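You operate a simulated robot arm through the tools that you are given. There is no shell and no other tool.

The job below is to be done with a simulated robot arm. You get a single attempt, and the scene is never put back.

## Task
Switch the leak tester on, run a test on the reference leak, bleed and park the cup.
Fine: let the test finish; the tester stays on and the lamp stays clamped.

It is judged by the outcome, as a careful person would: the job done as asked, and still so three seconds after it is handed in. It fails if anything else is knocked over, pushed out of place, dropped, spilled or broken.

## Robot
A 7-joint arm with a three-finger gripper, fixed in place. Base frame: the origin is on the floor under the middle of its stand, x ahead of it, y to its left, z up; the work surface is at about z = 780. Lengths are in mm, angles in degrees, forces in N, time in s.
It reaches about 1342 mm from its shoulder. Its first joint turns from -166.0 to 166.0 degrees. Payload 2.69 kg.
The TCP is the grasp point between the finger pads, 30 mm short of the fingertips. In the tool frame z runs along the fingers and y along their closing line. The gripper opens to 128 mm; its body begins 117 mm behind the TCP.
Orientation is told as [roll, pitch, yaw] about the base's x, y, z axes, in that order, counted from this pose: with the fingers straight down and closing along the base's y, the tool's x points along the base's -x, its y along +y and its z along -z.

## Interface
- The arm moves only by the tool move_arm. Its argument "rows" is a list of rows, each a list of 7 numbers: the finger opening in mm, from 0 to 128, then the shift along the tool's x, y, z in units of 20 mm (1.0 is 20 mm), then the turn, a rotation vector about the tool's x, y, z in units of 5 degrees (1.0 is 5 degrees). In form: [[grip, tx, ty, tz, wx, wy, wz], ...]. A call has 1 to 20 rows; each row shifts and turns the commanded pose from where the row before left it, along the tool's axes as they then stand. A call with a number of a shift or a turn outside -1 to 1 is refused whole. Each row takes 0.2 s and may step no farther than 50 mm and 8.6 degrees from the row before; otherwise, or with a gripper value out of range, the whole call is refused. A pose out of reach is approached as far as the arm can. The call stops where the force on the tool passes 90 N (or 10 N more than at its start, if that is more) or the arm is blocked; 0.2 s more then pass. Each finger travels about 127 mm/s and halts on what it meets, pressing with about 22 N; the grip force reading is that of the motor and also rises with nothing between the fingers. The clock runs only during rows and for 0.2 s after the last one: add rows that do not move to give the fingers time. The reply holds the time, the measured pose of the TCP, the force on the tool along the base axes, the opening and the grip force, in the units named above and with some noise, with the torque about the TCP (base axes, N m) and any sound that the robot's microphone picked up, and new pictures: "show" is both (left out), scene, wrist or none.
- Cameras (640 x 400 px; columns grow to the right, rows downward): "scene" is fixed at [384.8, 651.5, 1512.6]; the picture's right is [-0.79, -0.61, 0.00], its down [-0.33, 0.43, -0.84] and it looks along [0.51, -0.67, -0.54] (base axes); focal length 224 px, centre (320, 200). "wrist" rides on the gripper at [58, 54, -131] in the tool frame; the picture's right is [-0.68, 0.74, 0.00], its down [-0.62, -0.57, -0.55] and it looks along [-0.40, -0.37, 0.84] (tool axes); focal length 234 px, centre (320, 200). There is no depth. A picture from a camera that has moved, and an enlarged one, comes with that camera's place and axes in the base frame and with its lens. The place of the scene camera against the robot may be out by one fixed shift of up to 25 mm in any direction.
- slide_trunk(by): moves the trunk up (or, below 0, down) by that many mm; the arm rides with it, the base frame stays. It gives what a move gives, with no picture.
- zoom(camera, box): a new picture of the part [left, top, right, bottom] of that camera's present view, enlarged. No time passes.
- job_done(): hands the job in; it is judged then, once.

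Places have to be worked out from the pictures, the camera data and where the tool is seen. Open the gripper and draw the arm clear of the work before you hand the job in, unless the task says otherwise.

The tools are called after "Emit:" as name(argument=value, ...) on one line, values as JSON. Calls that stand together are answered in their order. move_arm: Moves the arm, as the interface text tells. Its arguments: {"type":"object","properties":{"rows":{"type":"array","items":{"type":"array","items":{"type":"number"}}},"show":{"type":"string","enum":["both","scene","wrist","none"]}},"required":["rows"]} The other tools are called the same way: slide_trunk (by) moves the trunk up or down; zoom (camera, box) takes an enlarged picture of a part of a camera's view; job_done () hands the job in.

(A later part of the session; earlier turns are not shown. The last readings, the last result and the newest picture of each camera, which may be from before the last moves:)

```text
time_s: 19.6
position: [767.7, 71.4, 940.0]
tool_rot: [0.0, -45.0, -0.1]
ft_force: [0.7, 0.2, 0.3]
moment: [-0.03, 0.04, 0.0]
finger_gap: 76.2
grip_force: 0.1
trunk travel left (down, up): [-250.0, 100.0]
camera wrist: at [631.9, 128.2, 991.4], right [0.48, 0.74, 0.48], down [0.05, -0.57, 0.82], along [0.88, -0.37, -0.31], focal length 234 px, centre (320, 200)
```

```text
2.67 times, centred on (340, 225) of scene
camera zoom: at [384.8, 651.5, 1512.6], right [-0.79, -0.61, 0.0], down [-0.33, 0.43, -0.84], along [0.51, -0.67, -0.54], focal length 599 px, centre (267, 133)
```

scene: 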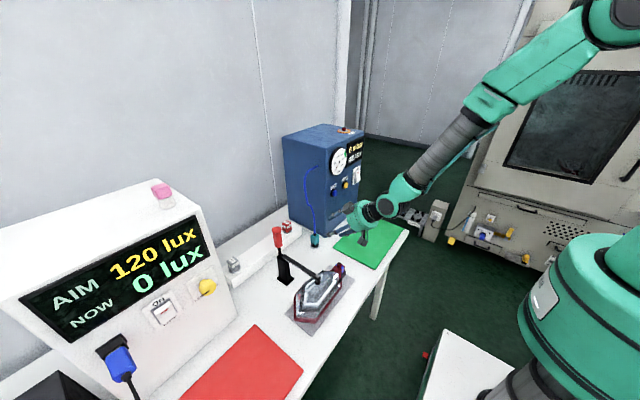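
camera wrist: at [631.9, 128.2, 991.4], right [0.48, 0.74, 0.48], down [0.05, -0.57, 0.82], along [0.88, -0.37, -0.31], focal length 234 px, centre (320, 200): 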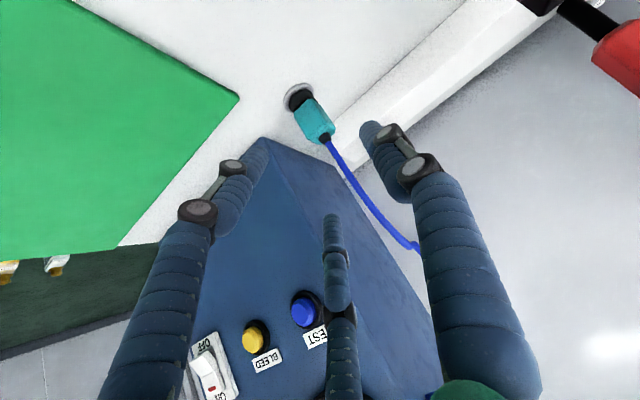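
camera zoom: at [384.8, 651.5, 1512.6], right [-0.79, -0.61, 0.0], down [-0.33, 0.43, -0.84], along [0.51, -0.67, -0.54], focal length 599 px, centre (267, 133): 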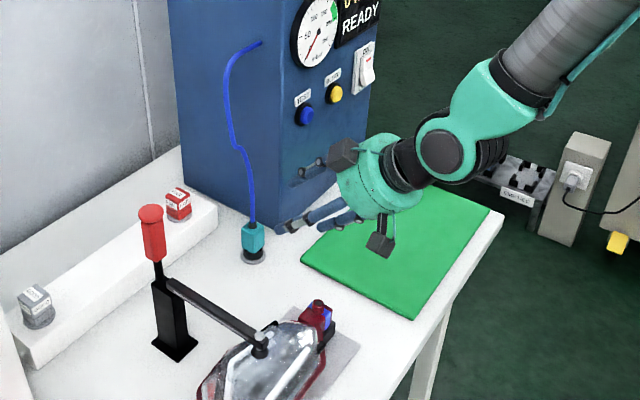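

The cup is axis-aligned and centred near (868, 74); teal top ≈ 850. I approach 100 mm along the tool axis and then re-check alignment before the final 45 mm.

Emit:
move_arm(rows=[[76, 0.03, 0.03, 1, 0, 0, 0], [76, 0.03, 0.03, 1, 0, 0, 0], [76, 0.03, 0.03, 1, 0, 0, 0], [76, 0.03, 0.03, 1, 0, 0, 0], [76, 0, 0, 0.5, 0, 0, 0]])

Emit:
zoom(camera="scene", box=[270, 170, 390, 290])

```text
time_s: 20.8
position: [829.1, 73.9, 873.1]
tool_rot: [0.1, -45.0, 0.0]
ft_force: [0.7, 0.4, 0.0]
moment: [0.0, 0.0, -0.02]
finger_gap: 75.8
grip_force: 0.1
trunk travel left (down, up): [-250.0, 100.0]
camera wrist: at [694.8, 128.8, 925.9], right [0.48, 0.74, 0.48], down [0.05, -0.57, 0.82], along [0.88, -0.37, -0.31], focal length 234 px, centre (320, 200)
```

scene: 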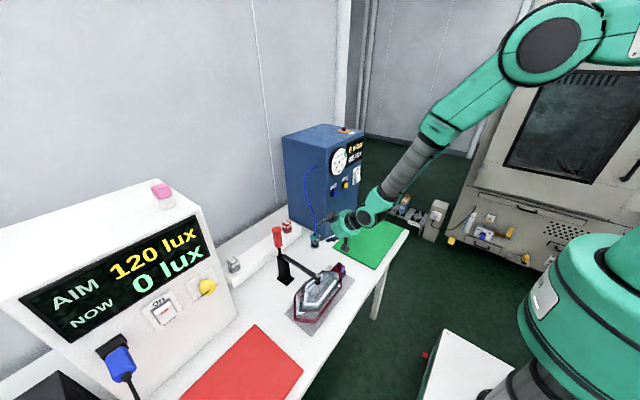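
wrist: 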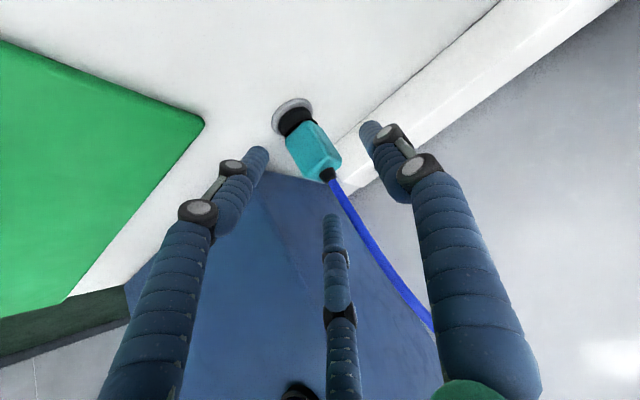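

```text
3.33 times, centred on (330, 230) of scene
camera zoom: at [384.8, 651.5, 1512.6], right [-0.79, -0.61, 0.0], down [-0.33, 0.43, -0.84], along [0.51, -0.67, -0.54], focal length 748 px, centre (287, 100)
```

zoom: 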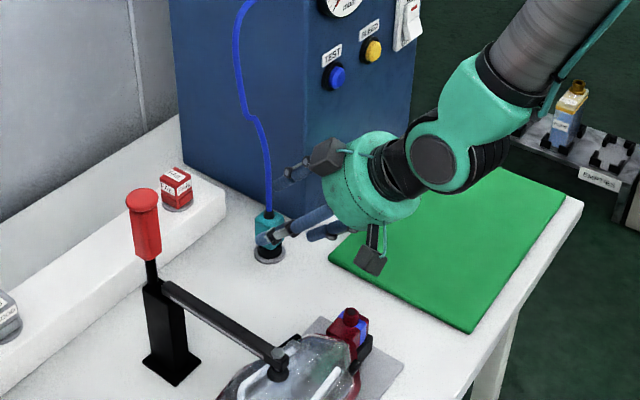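

The three fingers turn out to be spaced at 120°, so a 45° side grasp would catch the hose boot. I back off, pitch to 20° from vertical and roll 30° so the hose will pass through the gap between two fingers, ending at a pre-grasp point above-front of the cup.

Emit:
move_arm(rows=[[76, 0, 0, -1, 0, 0, 0], [76, 0, 0, -1, 0, 0, 0], [76, 0, 0, -1, 0, 0, 0], [76, 0, 0, 0, 0, 1, 0], [76, 0, 0, 0, 0, 1, 0], [76, 0, 0, 0, 0, 1, 0], [76, 0, 0, 0, 0, 1, 0], [76, 0, 0, 0, 0, 1, 0], [76, -0.745, 0, -0.243, 0, 0, 0], [76, -0.745, 0, -0.243, 0, 0, 0], [76, -0.745, 0, -0.243, 0, 0, 0], [76, 0, 0, 0, 0, 0, 1], [76, 0, 0, 0, 0, 0, 1], [76, 0, 0, 0, 0, 0, 1], [76, 0, 0, 0, 0, 0, 1], [76, 0, 0, 0, 0, 0, 1], [76, 0, 0, 0, 0, 0, 1]])

Emit:
zoom(camera="scene", box=[270, 140, 410, 290])

```text
time_s: 24.4
position: [810.4, 67.8, 935.2]
tool_rot: [10.2, -17.2, -31.8]
ft_force: [0.1, -0.3, -0.3]
moment: [-0.02, -0.01, 0.02]
finger_gap: 76.1
grip_force: 0.1
out of reach, approached as far as the arm can: row 9, 10
trunk travel left (down, up): [-250.0, 100.0]
camera wrist: at [742.4, 145.2, 1050.9], right [0.9, 0.3, 0.33], down [0.05, -0.8, 0.6], along [0.44, -0.52, -0.73], focal length 234 px, centre (320, 200)
```

scene: 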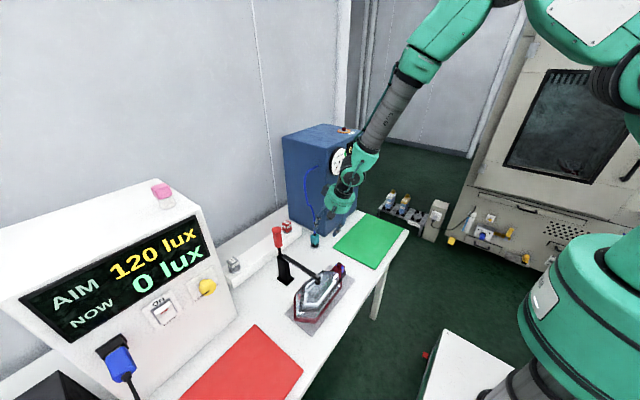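
wrist: 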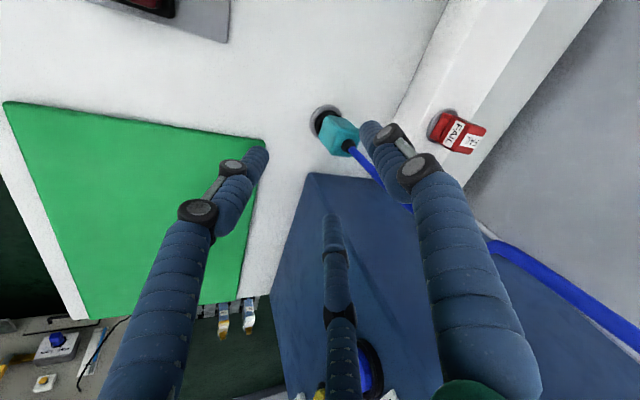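

```text
2.67 times, centred on (340, 215) of scene
camera zoom: at [384.8, 651.5, 1512.6], right [-0.79, -0.61, 0.0], down [-0.33, 0.43, -0.84], along [0.51, -0.67, -0.54], focal length 599 px, centre (267, 160)
```

zoom: 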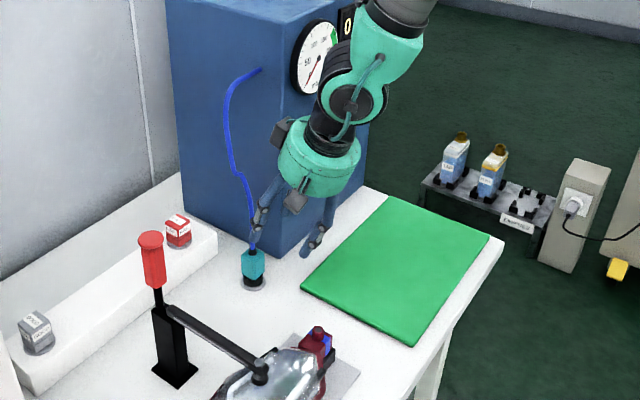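

The tool axis is now 20° off vertical with the roll set. I zoom at the cup in the wrist view to refine its height and position.

Emit:
zoom(camera="wrist", box=[280, 85, 400, 165])

```text
5.00 times, centred on (340, 125) of wrist
camera zoom: at [742.4, 145.2, 1050.9], right [0.9, 0.3, 0.33], down [0.05, -0.8, 0.6], along [0.44, -0.52, -0.73], focal length 1171 px, centre (220, 575)
```

zoom: 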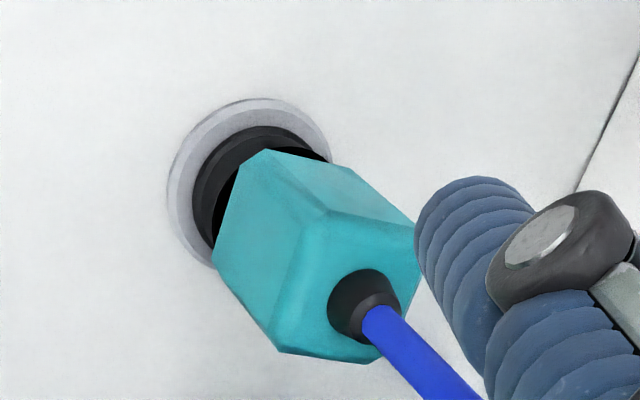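

Cup centre (869, 74.5), teal top ≈ 851. I correct the lateral offset and descend 60 mm along the tool axis, then check.

Emit:
move_arm(rows=[[76, -0.32, 0.38, 0, 0, 0, 0], [76, -0.32, 0.38, 0, 0, 0, 0], [76, 0, 0, 0.75, 0, 0, 0], [76, 0, 0, 0.75, 0, 0, 0], [76, 0, 0, 0.75, 0, 0, 0], [76, 0, 0, 0.75, 0, 0, 0]])

Emit:
zoom(camera="scene", box=[270, 150, 390, 270])

Emit:
zoom(camera="wrist", box=[220, 60, 440, 240])

```text
time_s: 25.8
position: [849.5, 74.1, 886.2]
tool_rot: [10.3, -17.3, -31.6]
ft_force: [-0.4, 0.2, 0.2]
moment: [-0.02, -0.03, -0.01]
finger_gap: 76.0
grip_force: 0.1
trunk travel left (down, up): [-250.0, 100.0]
camera wrist: at [781.7, 151.7, 1001.3], right [0.9, 0.3, 0.33], down [0.05, -0.8, 0.6], along [0.44, -0.52, -0.73], focal length 234 px, centre (320, 200)
```

scene: 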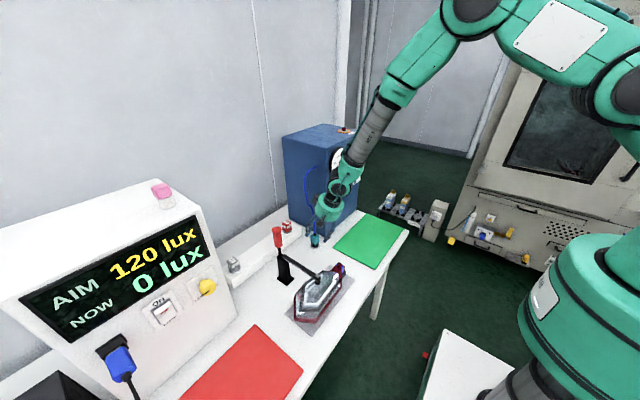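
wrist: 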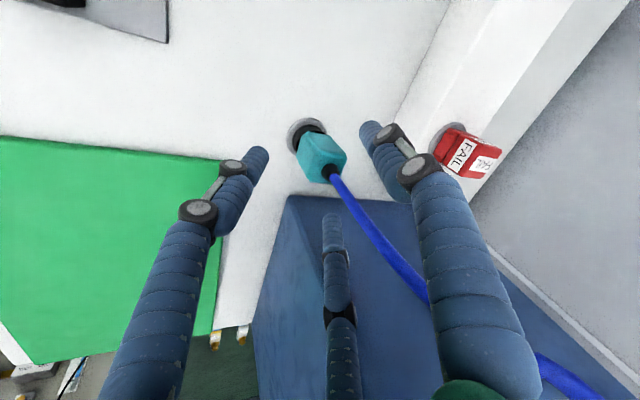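

```text
3.33 times, centred on (330, 210) of scene
camera zoom: at [384.8, 651.5, 1512.6], right [-0.79, -0.61, 0.0], down [-0.33, 0.43, -0.84], along [0.51, -0.67, -0.54], focal length 748 px, centre (287, 167)
```

zoom: 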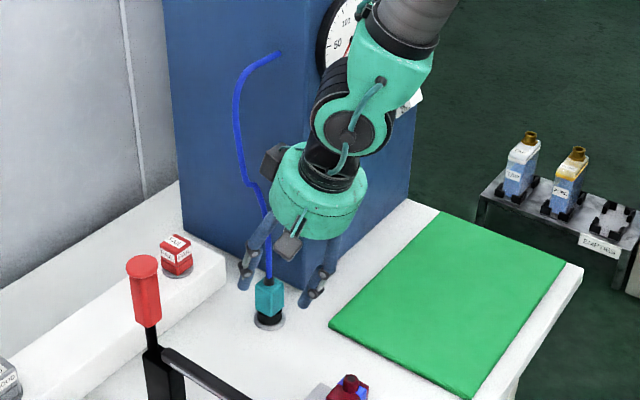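

```text
2.22 times, centred on (330, 150) of wrist
camera zoom: at [781.7, 151.7, 1001.3], right [0.9, 0.3, 0.33], down [0.05, -0.8, 0.6], along [0.44, -0.52, -0.73], focal length 520 px, centre (298, 311)
```

zoom: 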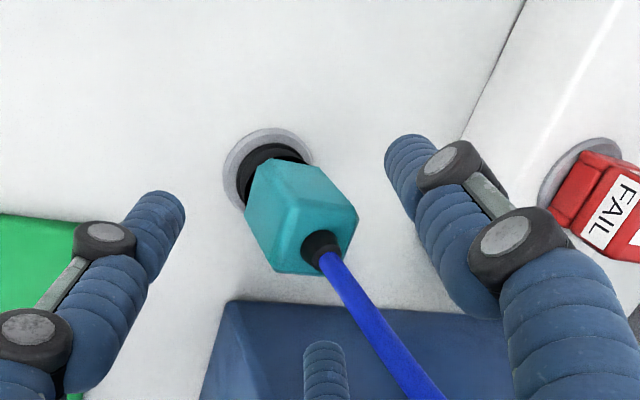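

Alignment is good with the hose passing between the two rear fingers. I go down the last ~31 mm.

Emit:
move_arm(rows=[[76, 0, 0, 0.5, 0, 0, 0], [76, 0, 0, 0.5, 0, 0, 0], [76, 0, 0, 0.5, 0, 0, 0]])

Emit:
zoom(camera="scene", box=[285, 180, 365, 260])

Emit:
zoom(camera="wrist", box=[220, 60, 440, 240])

```text
time_s: 26.6
position: [861.2, 75.0, 857.9]
tool_rot: [10.3, -17.1, -31.6]
ft_force: [-0.3, 1.3, -0.7]
moment: [-0.04, 0.0, 0.0]
finger_gap: 76.1
grip_force: 0.0
trunk travel left (down, up): [-250.0, 100.0]
camera wrist: at [792.3, 151.5, 972.2], right [0.9, 0.3, 0.33], down [0.05, -0.8, 0.6], along [0.44, -0.52, -0.73], focal length 234 px, centre (320, 200)
```

scene: 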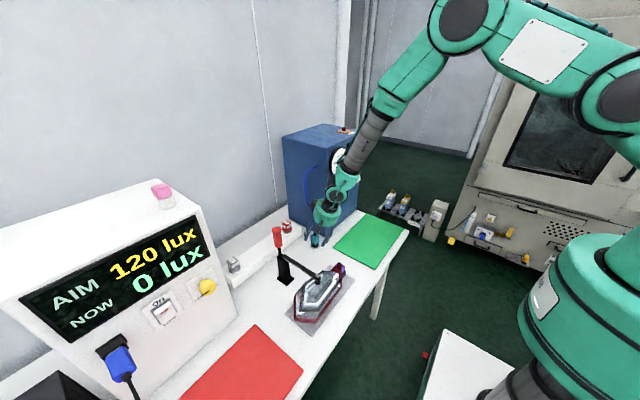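
wrist: 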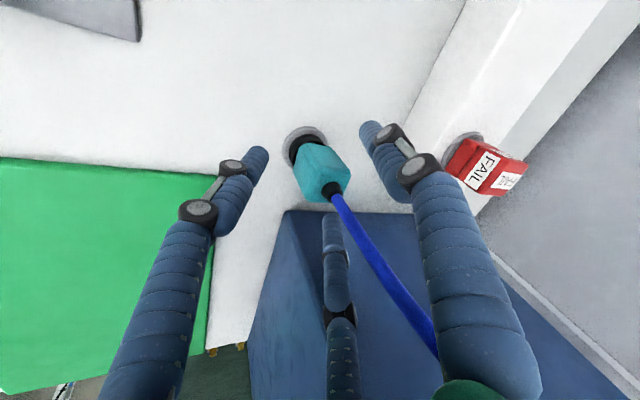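

```text
5.00 times, centred on (325, 220) of scene
camera zoom: at [384.8, 651.5, 1512.6], right [-0.79, -0.61, 0.0], down [-0.33, 0.43, -0.84], along [0.51, -0.67, -0.54], focal length 1123 px, centre (295, 100)
```

zoom: 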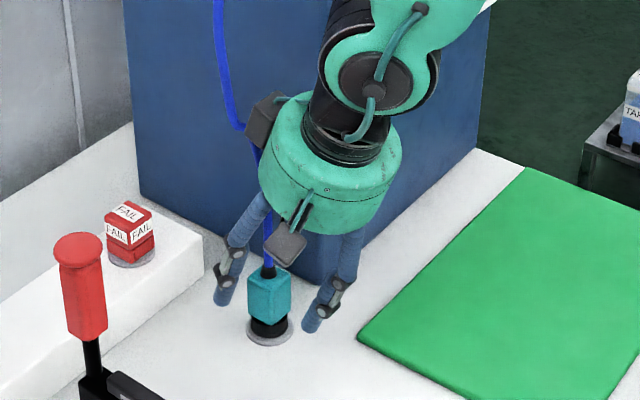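

```text
2.22 times, centred on (330, 150) of wrist
camera zoom: at [792.3, 151.5, 972.2], right [0.9, 0.3, 0.33], down [0.05, -0.8, 0.6], along [0.44, -0.52, -0.73], focal length 520 px, centre (298, 311)
```

zoom: 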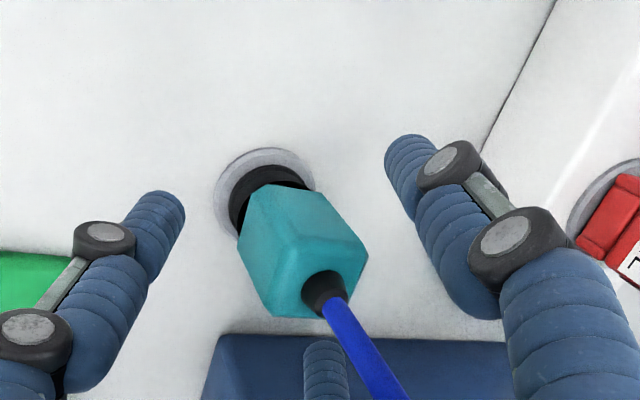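

The cup is centred between the three fingers (tip centre ≈ (871, 75, 830)). I close gradually and watch the grip force.

Emit:
move_arm(rows=[[68, 0, 0, 0, 0, 0, 0], [60, 0, 0, 0, 0, 0, 0], [52, 0, 0, 0, 0, 0, 0], [46, 0, 0, 0, 0, 0, 0], [40, 0, 0, 0, 0, 0, 0], [34, 0, 0, 0, 0, 0, 0], [28, 0, 0, 0, 0, 0, 0], [20, 0, 0, 0, 0, 0, 0], [20, 0, 0, 0, 0, 0, 0]])

Emit:
zoom(camera="scene", box=[285, 180, 365, 260])

Emit:
zoom(camera="wrist", box=[220, 60, 440, 240])

```text
time_s: 28.6
position: [860.7, 73.8, 857.6]
tool_rot: [10.3, -17.2, -31.6]
ft_force: [2.9, -2.6, 1.8]
moment: [-0.22, -0.19, -0.11]
finger_gap: 38.6
grip_force: 22.8
trunk travel left (down, up): [-250.0, 100.0]
camera wrist: at [792.3, 151.4, 972.6], right [0.9, 0.3, 0.33], down [0.05, -0.8, 0.6], along [0.44, -0.52, -0.73], focal length 234 px, centre (320, 200)
```

scene: 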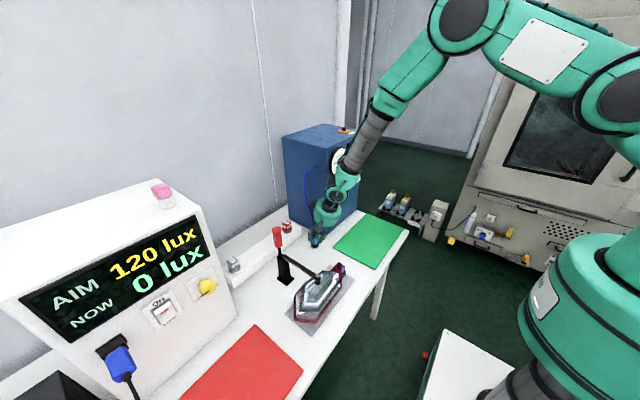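
wrist: 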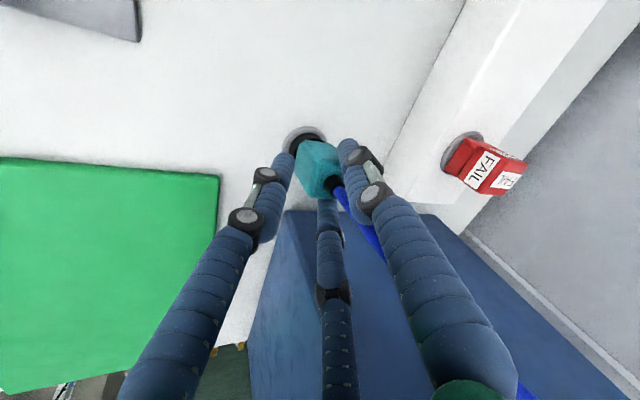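

```text
5.00 times, centred on (325, 220) of scene
camera zoom: at [384.8, 651.5, 1512.6], right [-0.79, -0.61, 0.0], down [-0.33, 0.43, -0.84], along [0.51, -0.67, -0.54], focal length 1123 px, centre (295, 100)
```

zoom: 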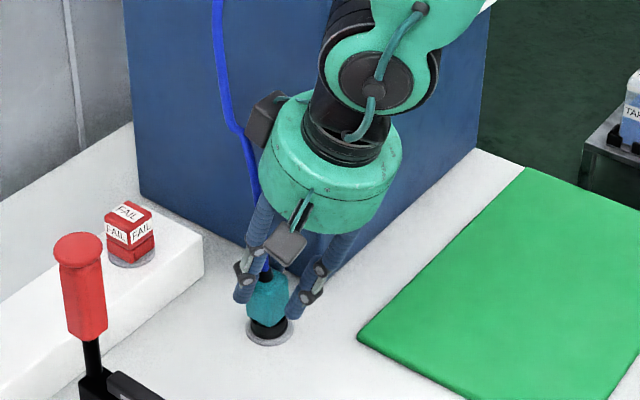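

```text
2.22 times, centred on (330, 150) of wrist
camera zoom: at [792.3, 151.4, 972.6], right [0.9, 0.3, 0.33], down [0.05, -0.8, 0.6], along [0.44, -0.52, -0.73], focal length 520 px, centre (298, 311)
```

zoom: 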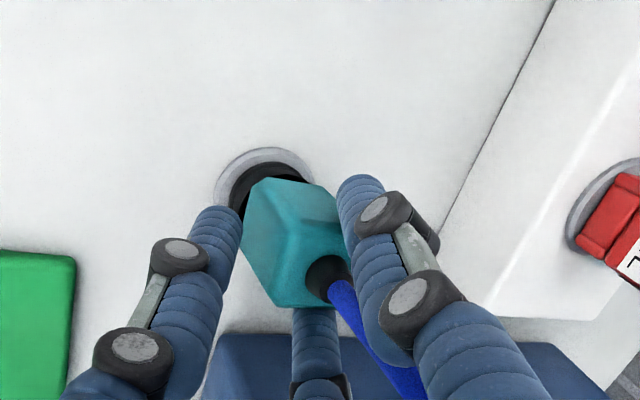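

The cup is gripped (gap 38.6, 22.8 N). I lift straight up 20 mm slowly and check that it comes along upright.

Emit:
move_arm(rows=[[20, -0.074, 0.043, -0.235, 0, 0, 0], [20, -0.074, 0.043, -0.235, 0, 0, 0], [20, -0.147, 0.085, -0.47, 0, 0, 0], [20, 0, 0, 0, 0, 0, 0]])

Emit:
zoom(camera="scene", box=[285, 180, 365, 260])

Emit:
zoom(camera="wrist", box=[220, 60, 440, 240])

```text
time_s: 29.6
position: [858.3, 74.2, 879.2]
tool_rot: [10.3, -17.2, -31.5]
ft_force: [-0.2, 0.1, -0.7]
moment: [0.0, 0.0, 0.0]
finger_gap: 37.9
grip_force: 21.8
trunk travel left (down, up): [-250.0, 100.0]
camera wrist: at [790.2, 151.9, 993.7], right [0.9, 0.3, 0.33], down [0.05, -0.8, 0.6], along [0.44, -0.52, -0.73], focal length 234 px, centre (320, 200)
```

scene: 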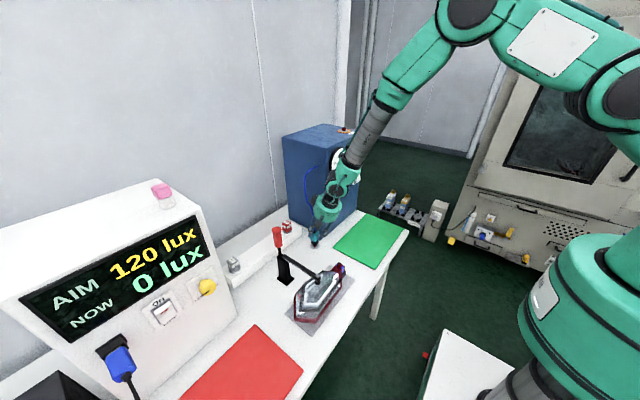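
wrist: 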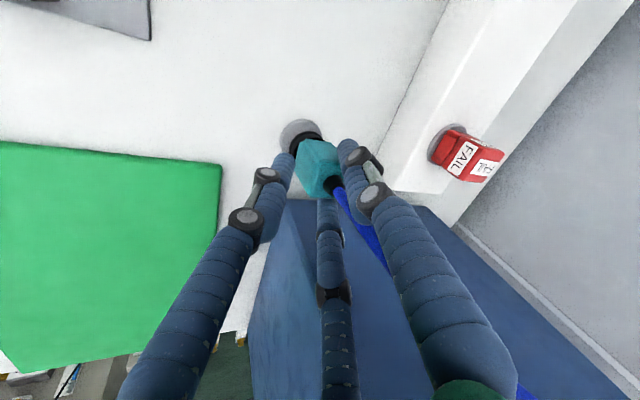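

```text
5.00 times, centred on (325, 220) of scene
camera zoom: at [384.8, 651.5, 1512.6], right [-0.79, -0.61, 0.0], down [-0.33, 0.43, -0.84], along [0.51, -0.67, -0.54], focal length 1123 px, centre (295, 100)
```

zoom: 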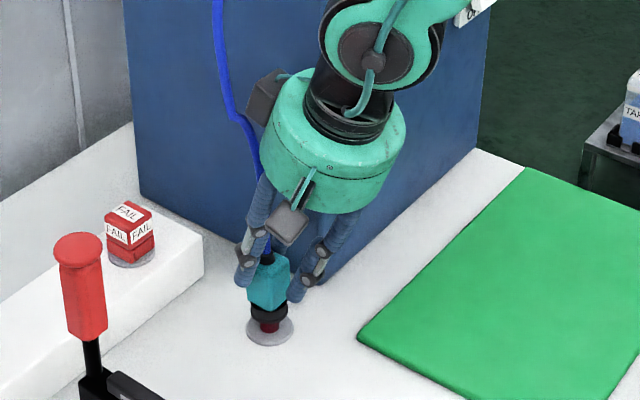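

```text
2.22 times, centred on (330, 150) of wrist
camera zoom: at [790.2, 151.9, 993.7], right [0.9, 0.3, 0.33], down [0.05, -0.8, 0.6], along [0.44, -0.52, -0.73], focal length 520 px, centre (298, 311)
```

zoom: 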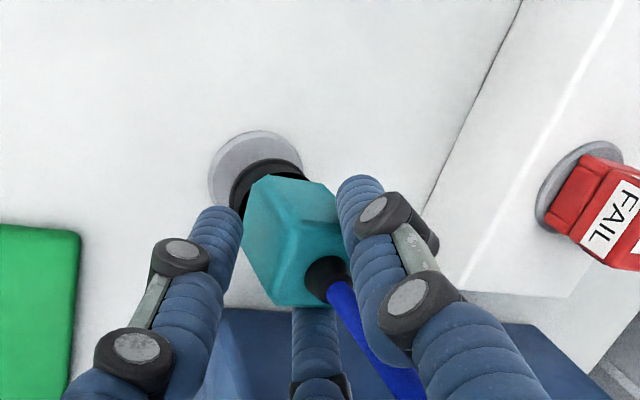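

The cup lifts cleanly off its dock nipple, still aligned with the gripper and no load. I raise it straight up (slightly outward from the tester) in stages, watching force and the hose.

Emit:
move_arm(rows=[[20, -0.22, 0.3, -0.94, 0, 0, 0], [20, -0.22, 0.3, -0.94, 0, 0, 0], [20, -0.22, 0.3, -0.94, 0, 0, 0], [20, -0.22, 0.3, -0.94, 0, 0, 0], [20, -0.22, 0.3, -0.94, 0, 0, 0], [20, -0.22, 0.3, -0.94, 0, 0, 0], [20, -0.22, 0.3, -0.94, 0, 0, 0], [20, -0.22, 0.3, -0.94, 0, 0, 0]])

Emit:
zoom(camera="scene", box=[260, 110, 400, 250])

```text
time_s: 31.4
position: [820.4, 98.2, 1006.0]
tool_rot: [10.1, -17.6, -31.6]
ft_force: [-0.5, -0.7, -1.4]
moment: [0.02, 0.03, 0.02]
finger_gap: 38.3
grip_force: 21.9
out of reach, approached as far as the arm can: row 3, 4, 5, 6, 7, 8
trunk travel left (down, up): [-250.0, 100.0]
camera wrist: at [751.4, 175.5, 1120.9], right [0.9, 0.3, 0.33], down [0.04, -0.8, 0.6], along [0.44, -0.53, -0.73], focal length 234 px, centre (320, 200)
```

scene: 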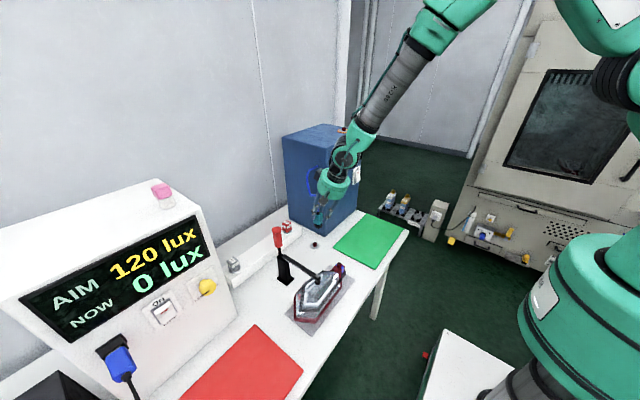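
wrist: 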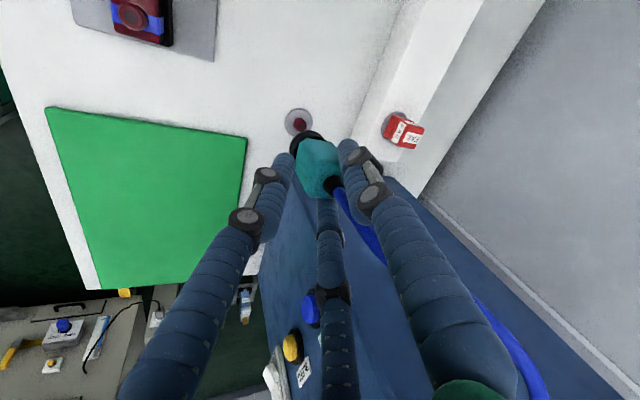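

```text
2.86 times, centred on (330, 180) of scene
camera zoom: at [384.8, 651.5, 1512.6], right [-0.79, -0.61, 0.0], down [-0.33, 0.43, -0.84], along [0.51, -0.67, -0.54], focal length 642 px, centre (291, 257)
```

zoom: 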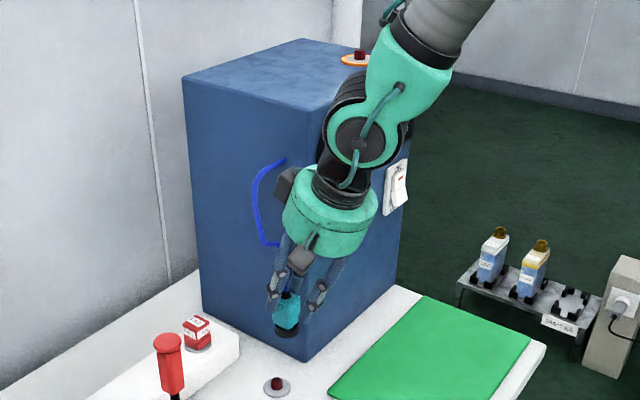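

The cup is held fine but some rows were kinematically limited, drifting x back to 820 (still clear of everything). I continue upward with smaller steps so the arm can follow.

Emit:
move_arm(rows=[[20, -0.147, 0.085, -0.47, 0, 0, 0], [20, -0.147, 0.085, -0.47, 0, 0, 0], [20, -0.147, 0.085, -0.47, 0, 0, 0], [20, -0.147, 0.085, -0.47, 0, 0, 0], [20, -0.147, 0.085, -0.47, 0, 0, 0], [20, -0.147, 0.085, -0.47, 0, 0, 0]], show="scene")

```text
time_s: 32.8
position: [790.3, 93.8, 1034.2]
tool_rot: [10.3, -17.5, -31.6]
ft_force: [0.4, 0.2, -0.8]
moment: [-0.03, 0.02, -0.01]
finger_gap: 37.8
grip_force: 22.0
out of reach, approached as far as the arm can: row 1, 2, 3, 4, 5, 6
trunk travel left (down, up): [-250.0, 100.0]
```

scene: 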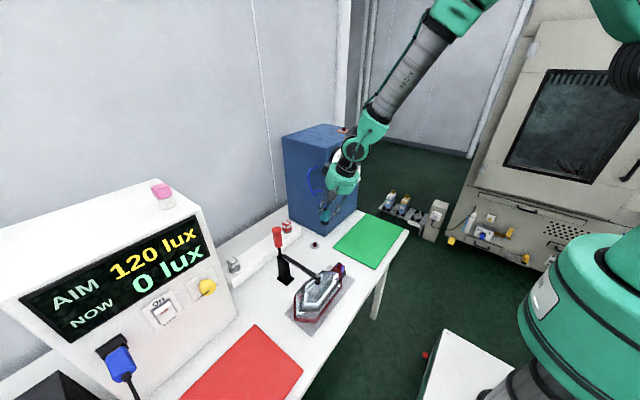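

The arm seems to be near a joint limit in this posture rather than at the end of its reach. Raising the trunk keeps all joints fixed, so I use it to gain 100 mm of height with the cup.

Emit:
slide_trunk(by=100)

```text
time_s: 34.1
position: [789.9, 92.9, 1133.5]
tool_rot: [10.1, -17.4, -31.4]
ft_force: [0.1, -0.1, -0.8]
moment: [-0.06, -0.02, 0.0]
finger_gap: 38.0
grip_force: 21.5
trunk travel left (down, up): [-350.0, 0.0]
```

Trunk is up 100 mm with the cup still held. I test whether a small yaw about the vertical (cup stays upright) frees the arm, followed by a few millimetres up.

Emit:
move_arm(rows=[[20, 0, 0, 0, -0.295, 0.17, -0.94], [20, 0, 0, 0, -0.295, 0.17, -0.94], [20, -0.147, 0.085, -0.47, 0, 0, 0], [20, -0.147, 0.085, -0.47, 0, 0, 0]])

```text
time_s: 35.1
position: [790.4, 88.8, 1145.1]
tool_rot: [10.7, -20.3, -29.6]
ft_force: [0.0, -0.8, 0.2]
moment: [0.01, -0.03, -0.02]
finger_gap: 38.3
grip_force: 22.6
out of reach, approached as far as the arm can: row 1, 2
trunk travel left (down, up): [-350.0, 0.0]
camera wrist: at [713.7, 165.6, 1255.6], right [0.87, 0.34, 0.36], down [0.05, -0.78, 0.62], along [0.49, -0.52, -0.69], focal length 234 px, centre (320, 200)
```

scene: 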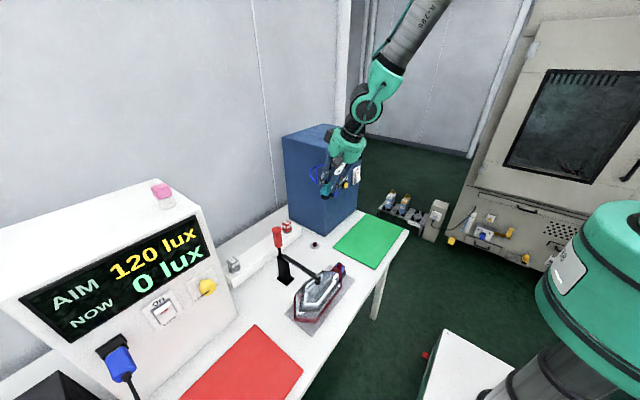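
wrist: 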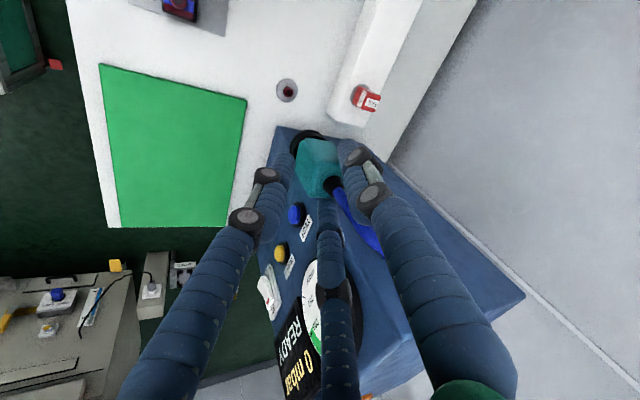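

Yawing positive is what's blocked (the last wrist joint is at its limit), and the cup tilted ~3°. I yaw about 20° the other way to relieve that joint, then restore the exact tilt.

Emit:
move_arm(rows=[[20, 0, 0, 0, 0.347, -0.174, 0.92], [20, 0, 0, 0, 0.347, -0.174, 0.92], [20, 0, 0, 0, 0.347, -0.174, 0.92], [20, 0, 0, 0, 0.347, -0.174, 0.92], [20, 0, 0, 0, 0, 0, 0]], show="wrist")

```text
time_s: 36.3
position: [791.2, 87.9, 1146.8]
tool_rot: [10.6, -20.4, -49.7]
ft_force: [0.3, 0.5, 0.3]
moment: [0.0, 0.01, 0.03]
finger_gap: 37.6
grip_force: 22.1
trunk travel left (down, up): [-350.0, 0.0]
camera wrist: at [743.9, 187.1, 1256.7], right [0.93, 0.02, 0.36], down [-0.22, -0.75, 0.62], along [0.28, -0.66, -0.69], focal length 234 px, centre (320, 200)
```

wrist: 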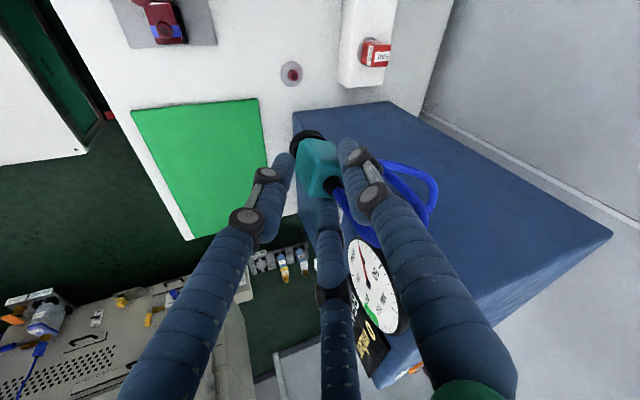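

Clear of the limit now. I correct the 2.8° tilt back and raise another ~190 mm, keeping the yawed orientation.

Emit:
move_arm(rows=[[20, 0, 0, 0, 0.13, 0.25, 0], [20, 0, 0, 0, 0.13, 0.25, 0], [20, -0.285, 0.164, -0.907, 0, 0, 0], [20, -0.285, 0.164, -0.907, 0, 0, 0], [20, -0.285, 0.164, -0.907, 0, 0, 0], [20, -0.285, 0.164, -0.907, 0, 0, 0], [20, -0.285, 0.164, -0.907, 0, 0, 0]])

```text
time_s: 37.9
position: [790.2, 90.5, 1244.4]
tool_rot: [9.1, -17.8, -49.2]
ft_force: [-0.2, 0.4, -0.1]
moment: [-0.02, 0.0, 0.0]
finger_gap: 37.8
grip_force: 21.7
trunk travel left (down, up): [-350.0, 0.0]
camera wrist: at [749.3, 186.8, 1357.1], right [0.95, 0.02, 0.32], down [-0.2, -0.76, 0.62], along [0.25, -0.65, -0.72], focal length 234 px, centre (320, 200)
```

scene: 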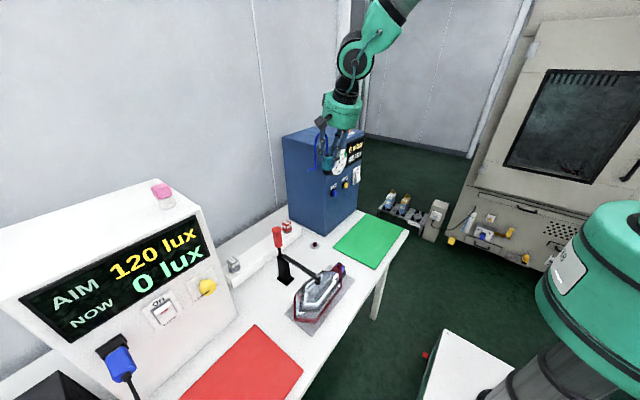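
wrist: 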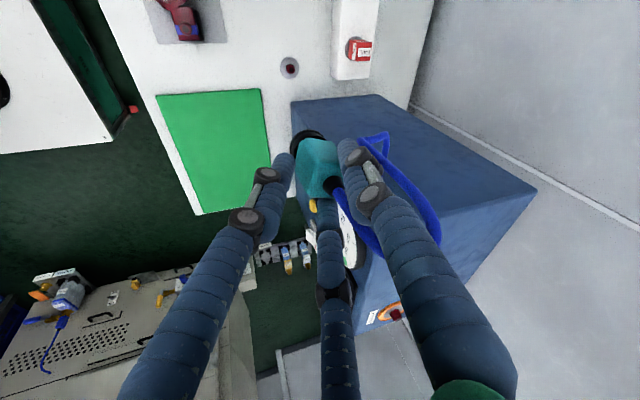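

Height 1244, slight 1.2° residual lean computed from the pose. I correct that and rise to about z=1340 before crossing over the tester's top.

Emit:
move_arm(rows=[[20, 0, 0, 0, -0.21, 0.11, 0.085], [20, -0.284, 0.163, -0.903, 0, 0, 0], [20, -0.284, 0.163, -0.903, 0, 0, 0], [20, -0.284, 0.163, -0.903, 0, 0, 0], [20, -0.284, 0.163, -0.903, 0, 0, 0], [20, -0.284, 0.163, -0.903, 0, 0, 0]])

Emit:
zoom(camera="scene", box=[270, 60, 410, 200])

```text
time_s: 39.3
position: [790.2, 90.7, 1336.8]
tool_rot: [10.2, -17.2, -49.5]
ft_force: [-0.7, -0.2, -0.9]
moment: [0.01, -0.03, 0.03]
finger_gap: 37.7
grip_force: 22.1
trunk travel left (down, up): [-350.0, 0.0]
camera wrist: at [748.9, 185.3, 1452.9], right [0.95, 0.01, 0.33], down [-0.2, -0.77, 0.6], along [0.26, -0.63, -0.73], focal length 234 px, centre (320, 200)
```

scene: 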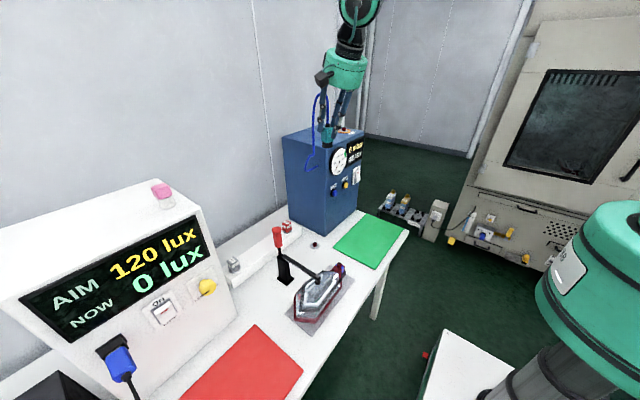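
wrist: 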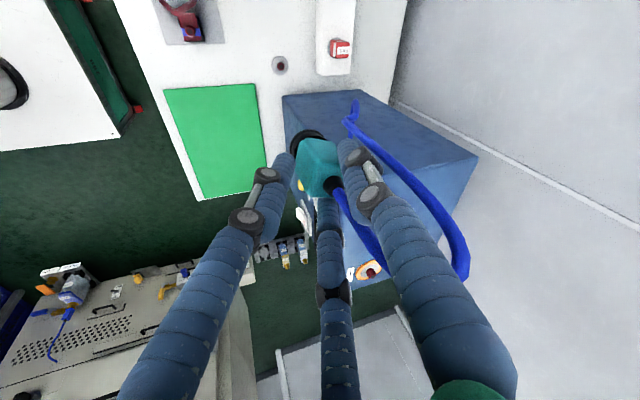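

```text
2.86 times, centred on (340, 130) of scene
camera zoom: at [384.8, 651.5, 1512.6], right [-0.79, -0.61, 0.0], down [-0.33, 0.43, -0.84], along [0.51, -0.67, -0.54], focal length 642 px, centre (263, 400)
```

zoom: 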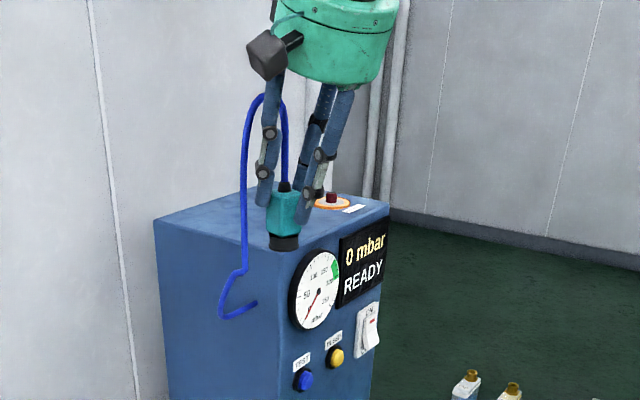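

The hose has plenty of length and the cup is upright. I traverse over the tester top toward the reference nipple, stopping a little short for a visual check.

Emit:
move_arm(rows=[[20, -0.858, -0.323, 0.2115, 0, 0, 0], [20, -0.858, -0.323, 0.2115, 0, 0, 0], [20, -0.858, -0.323, 0.2115, 0, 0, 0], [20, -0.858, -0.323, 0.2115, 0, 0, 0], [20, -0.858, -0.323, 0.2115, 0, 0, 0], [20, -0.858, -0.323, 0.2115, 0, 0, 0], [20, -0.858, -0.323, 0.2115, 0, 0, 0], [20, -0.858, -0.323, 0.2115, 0, 0, 0], [20, -0.858, -0.323, 0.2115, 0, 0, 0], [20, -0.858, -0.323, 0.2115, 0, 0, 0], [20, -0.858, -0.323, 0.2115, 0, 0, 0], [20, -0.858, -0.323, 0.2115, 0, 0, 0], [20, -0.858, -0.323, 0.2115, 0, 0, 0], [20, -0.858, -0.323, 0.2115, 0, 0, 0]])

Emit:
zoom(camera="scene", box=[270, 60, 410, 200])

```text
time_s: 42.3
position: [804.4, 41.4, 1341.7]
tool_rot: [10.0, -18.0, -49.5]
ft_force: [0.9, -0.2, -1.0]
moment: [-0.02, 0.04, -0.01]
finger_gap: 37.7
grip_force: 22.1
out of reach, approached as far as the arm can: row 3, 4, 5, 6, 7, 8, 9, 10, 11, 12, 13, 14
trunk travel left (down, up): [-350.0, 0.0]
camera wrist: at [762.6, 137.6, 1455.5], right [0.94, 0.01, 0.33], down [-0.21, -0.76, 0.61], along [0.26, -0.64, -0.72], focal length 234 px, centre (320, 200)
```

scene: 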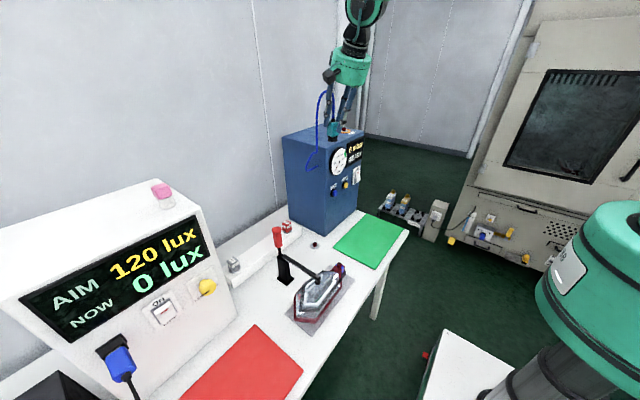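
wrist: 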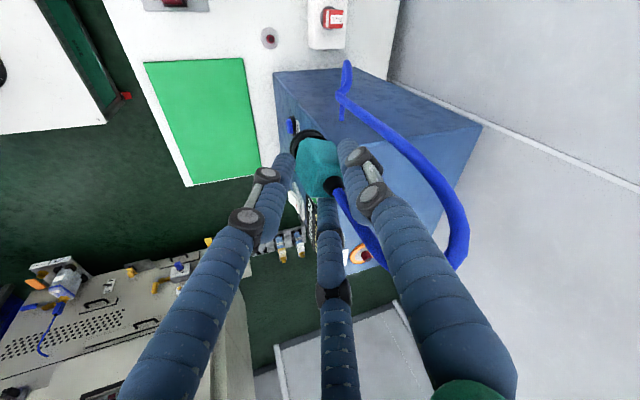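

```text
2.86 times, centred on (340, 130) of scene
camera zoom: at [384.8, 651.5, 1512.6], right [-0.79, -0.61, 0.0], down [-0.33, 0.43, -0.84], along [0.51, -0.67, -0.54], focal length 642 px, centre (263, 400)
```

zoom: 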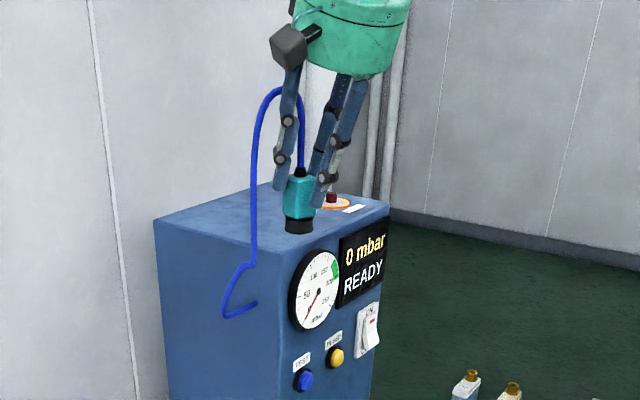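

Motion stalled again at (804, 41, 1342) with no load; the cup is fine. I test another −10° of yaw followed by the traverse direction to see if that frees the joint.

Emit:
move_arm(rows=[[20, 0, 0, 0, 0.3, -0.17, 0.94], [20, 0, 0, 0, 0.3, -0.17, 0.94], [20, -0.429, -0.161, 0.106, 0, 0, 0], [20, -0.429, -0.161, 0.106, 0, 0, 0], [20, -0.429, -0.161, 0.106, 0, 0, 0], [20, -0.429, -0.161, 0.106, 0, 0, 0]], show="scene")

```text
time_s: 43.7
position: [812.5, 5.5, 1343.5]
tool_rot: [10.2, -17.2, -59.5]
ft_force: [0.5, -1.1, -0.8]
moment: [0.01, -0.03, 0.01]
finger_gap: 37.9
grip_force: 21.5
trunk travel left (down, up): [-350.0, 0.0]
```

scene: 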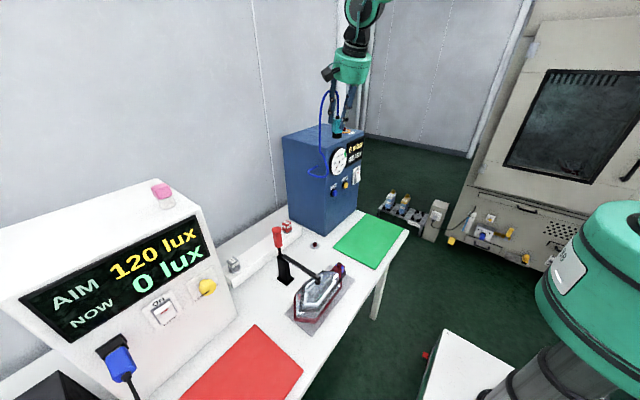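

That freed it: yaw must follow the arm as it swings right. I yaw a further −20° and continue the traverse, watching for flags.

Emit:
move_arm(rows=[[20, 0, 0, 0, 0.296, -0.17, 0.94], [20, 0, 0, 0, 0.296, -0.17, 0.94], [20, 0, 0, 0, 0.296, -0.17, 0.94], [20, 0, 0, 0, 0.296, -0.17, 0.94], [20, -0.956, 0.244, 0.345, 0, 0, 0], [20, -0.956, 0.244, 0.345, 0, 0, 0], [20, -0.956, 0.244, 0.345, 0, 0, 0], [20, -0.956, 0.244, 0.345, 0, 0, 0], [20, -0.956, 0.244, 0.345, 0, 0, 0], [20, -0.956, 0.244, 0.345, 0, 0, 0]])

Emit:
zoom(camera="scene", box=[270, 60, 410, 200])

```text
time_s: 45.9
position: [872.7, -106.3, 1342.7]
tool_rot: [10.3, -17.1, -79.5]
ft_force: [0.2, -0.6, -0.3]
moment: [0.04, 0.0, -0.01]
finger_gap: 37.9
grip_force: 21.6
trunk travel left (down, up): [-350.0, 0.0]
camera wrist: at [882.8, -4.2, 1457.4], right [0.82, -0.47, 0.33], down [-0.56, -0.57, 0.6], along [-0.09, -0.68, -0.73], focal length 234 px, centre (320, 200)
```

scene: 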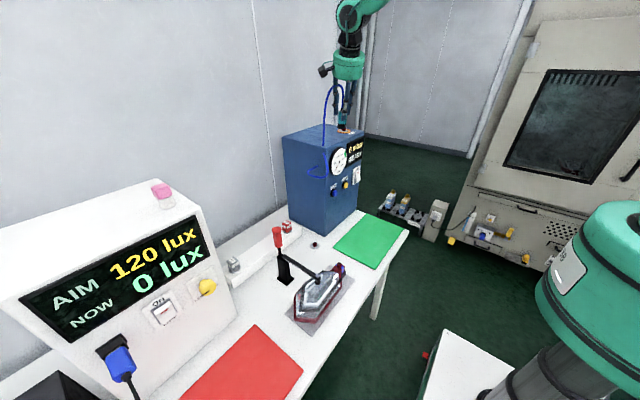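
wrist: 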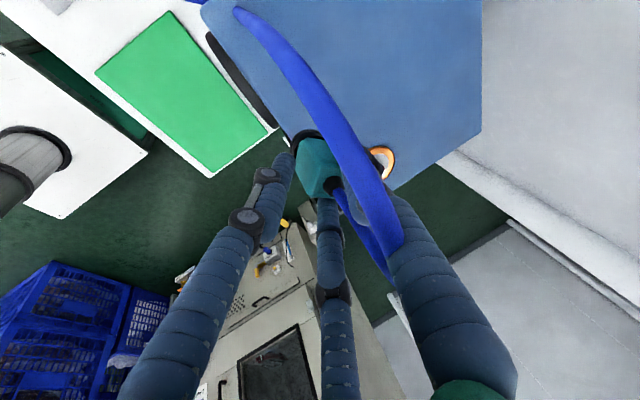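

```text
2.86 times, centred on (340, 130) of scene
camera zoom: at [384.8, 651.5, 1512.6], right [-0.79, -0.61, 0.0], down [-0.33, 0.43, -0.84], along [0.51, -0.67, -0.54], focal length 642 px, centre (263, 400)
```

zoom: 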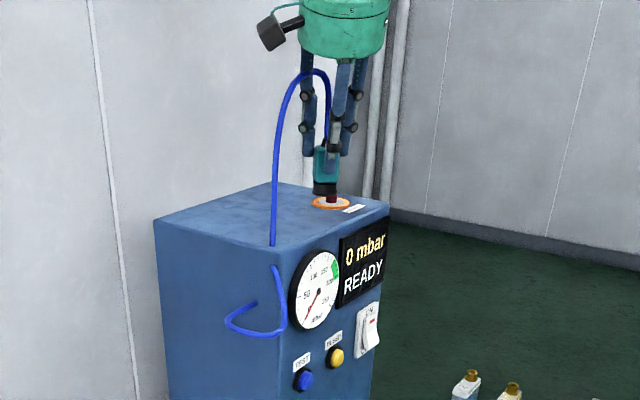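

The hose arcs freely and the arm follows. I continue the last ~125 mm to stand above the reference.

Emit:
move_arm(rows=[[20, -0.95, 0.222, 0.34, 0, 0, 0], [20, -0.95, 0.222, 0.34, 0, 0, 0], [20, -0.95, 0.222, 0.34, 0, 0, 0], [20, -0.95, 0.222, 0.34, 0, 0, 0], [20, -0.95, 0.222, 0.34, 0, 0, 0], [20, -0.95, 0.222, 0.34, 0, 0, 0]])

Emit:
zoom(camera="scene", box=[310, 80, 390, 160])

Emit:
zoom(camera="wrist", box=[220, 60, 440, 240])

```text
time_s: 47.3
position: [925.8, -217.3, 1342.5]
tool_rot: [10.1, -17.2, -79.4]
ft_force: [-0.3, -0.2, -0.5]
moment: [0.0, 0.0, 0.01]
finger_gap: 37.5
grip_force: 21.4
trunk travel left (down, up): [-350.0, 0.0]
camera wrist: at [936.0, -114.7, 1457.1], right [0.82, -0.47, 0.33], down [-0.56, -0.57, 0.6], along [-0.09, -0.68, -0.73], focal length 234 px, centre (320, 200)
```

scene: 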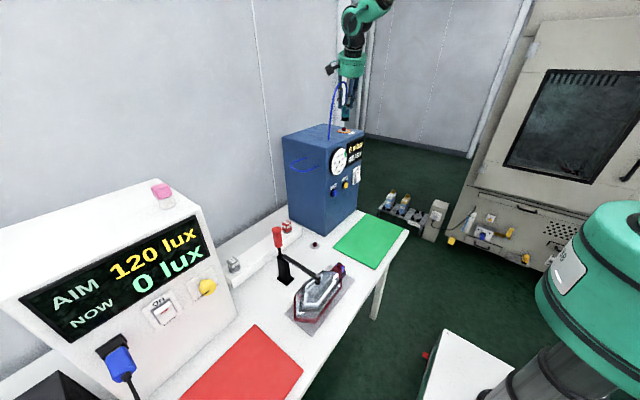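
wrist: 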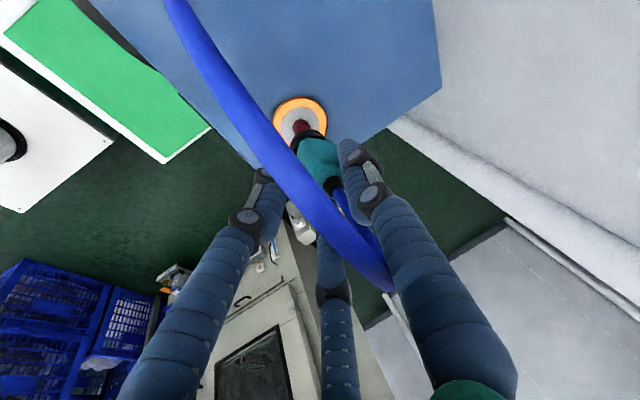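

```text
5.00 times, centred on (350, 120) of scene
camera zoom: at [384.8, 651.5, 1512.6], right [-0.79, -0.61, 0.0], down [-0.33, 0.43, -0.84], along [0.51, -0.67, -0.54], focal length 1123 px, centre (170, 600)
```

zoom: 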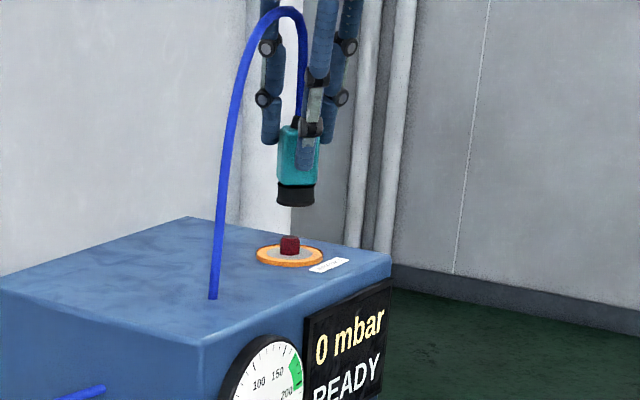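

```text
2.22 times, centred on (330, 150) of wrist
camera zoom: at [936.0, -114.7, 1457.1], right [0.82, -0.47, 0.33], down [-0.56, -0.57, 0.6], along [-0.09, -0.68, -0.73], focal length 520 px, centre (298, 311)
```

zoom: 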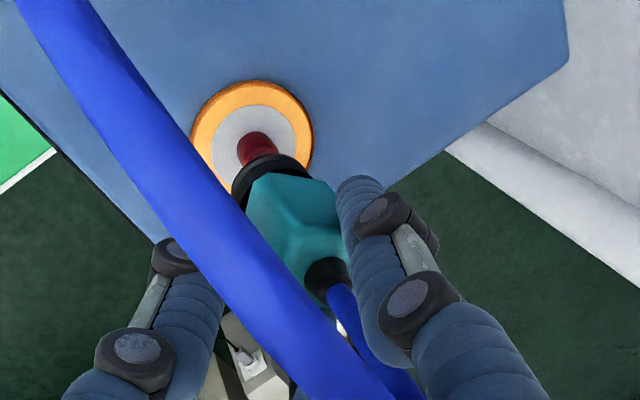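

Now standing ~45 mm above the reference; the hose is clear. I zoom tightly to compare the cup axis with the nipple before lowering.

Emit:
zoom(camera="scene", box=[325, 100, 357, 136])

Emit:
zoom(camera="wrist", box=[260, 85, 340, 145])

```text
11.11 times, centred on (341, 118) of scene
camera zoom: at [384.8, 651.5, 1512.6], right [-0.79, -0.61, 0.0], down [-0.33, 0.43, -0.84], along [0.51, -0.67, -0.54], focal length 2495 px, centre (87, 1111)
```

zoom: 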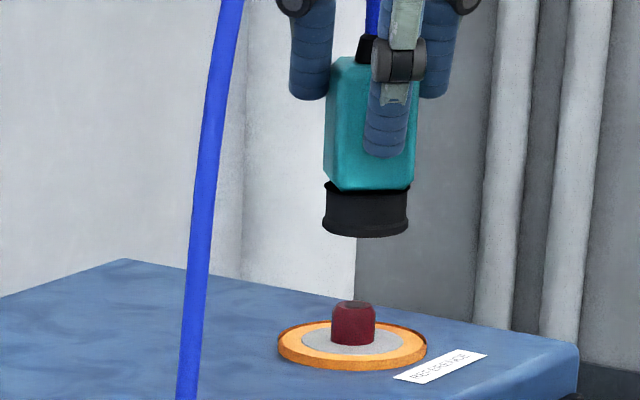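

```text
6.67 times, centred on (300, 115) of wrist
camera zoom: at [936.0, -114.7, 1457.1], right [0.82, -0.47, 0.33], down [-0.56, -0.57, 0.6], along [-0.09, -0.68, -0.73], focal length 1561 px, centre (453, 767)
```

zoom: 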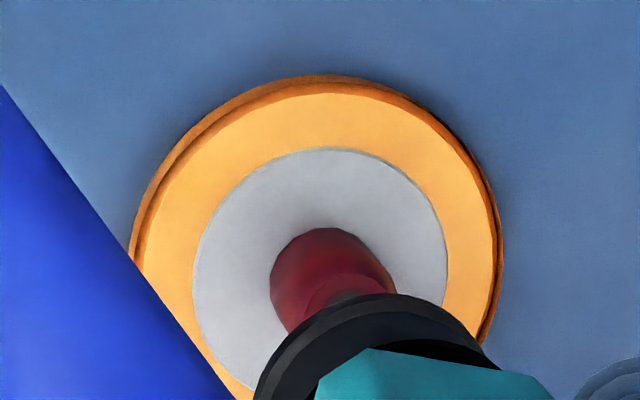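

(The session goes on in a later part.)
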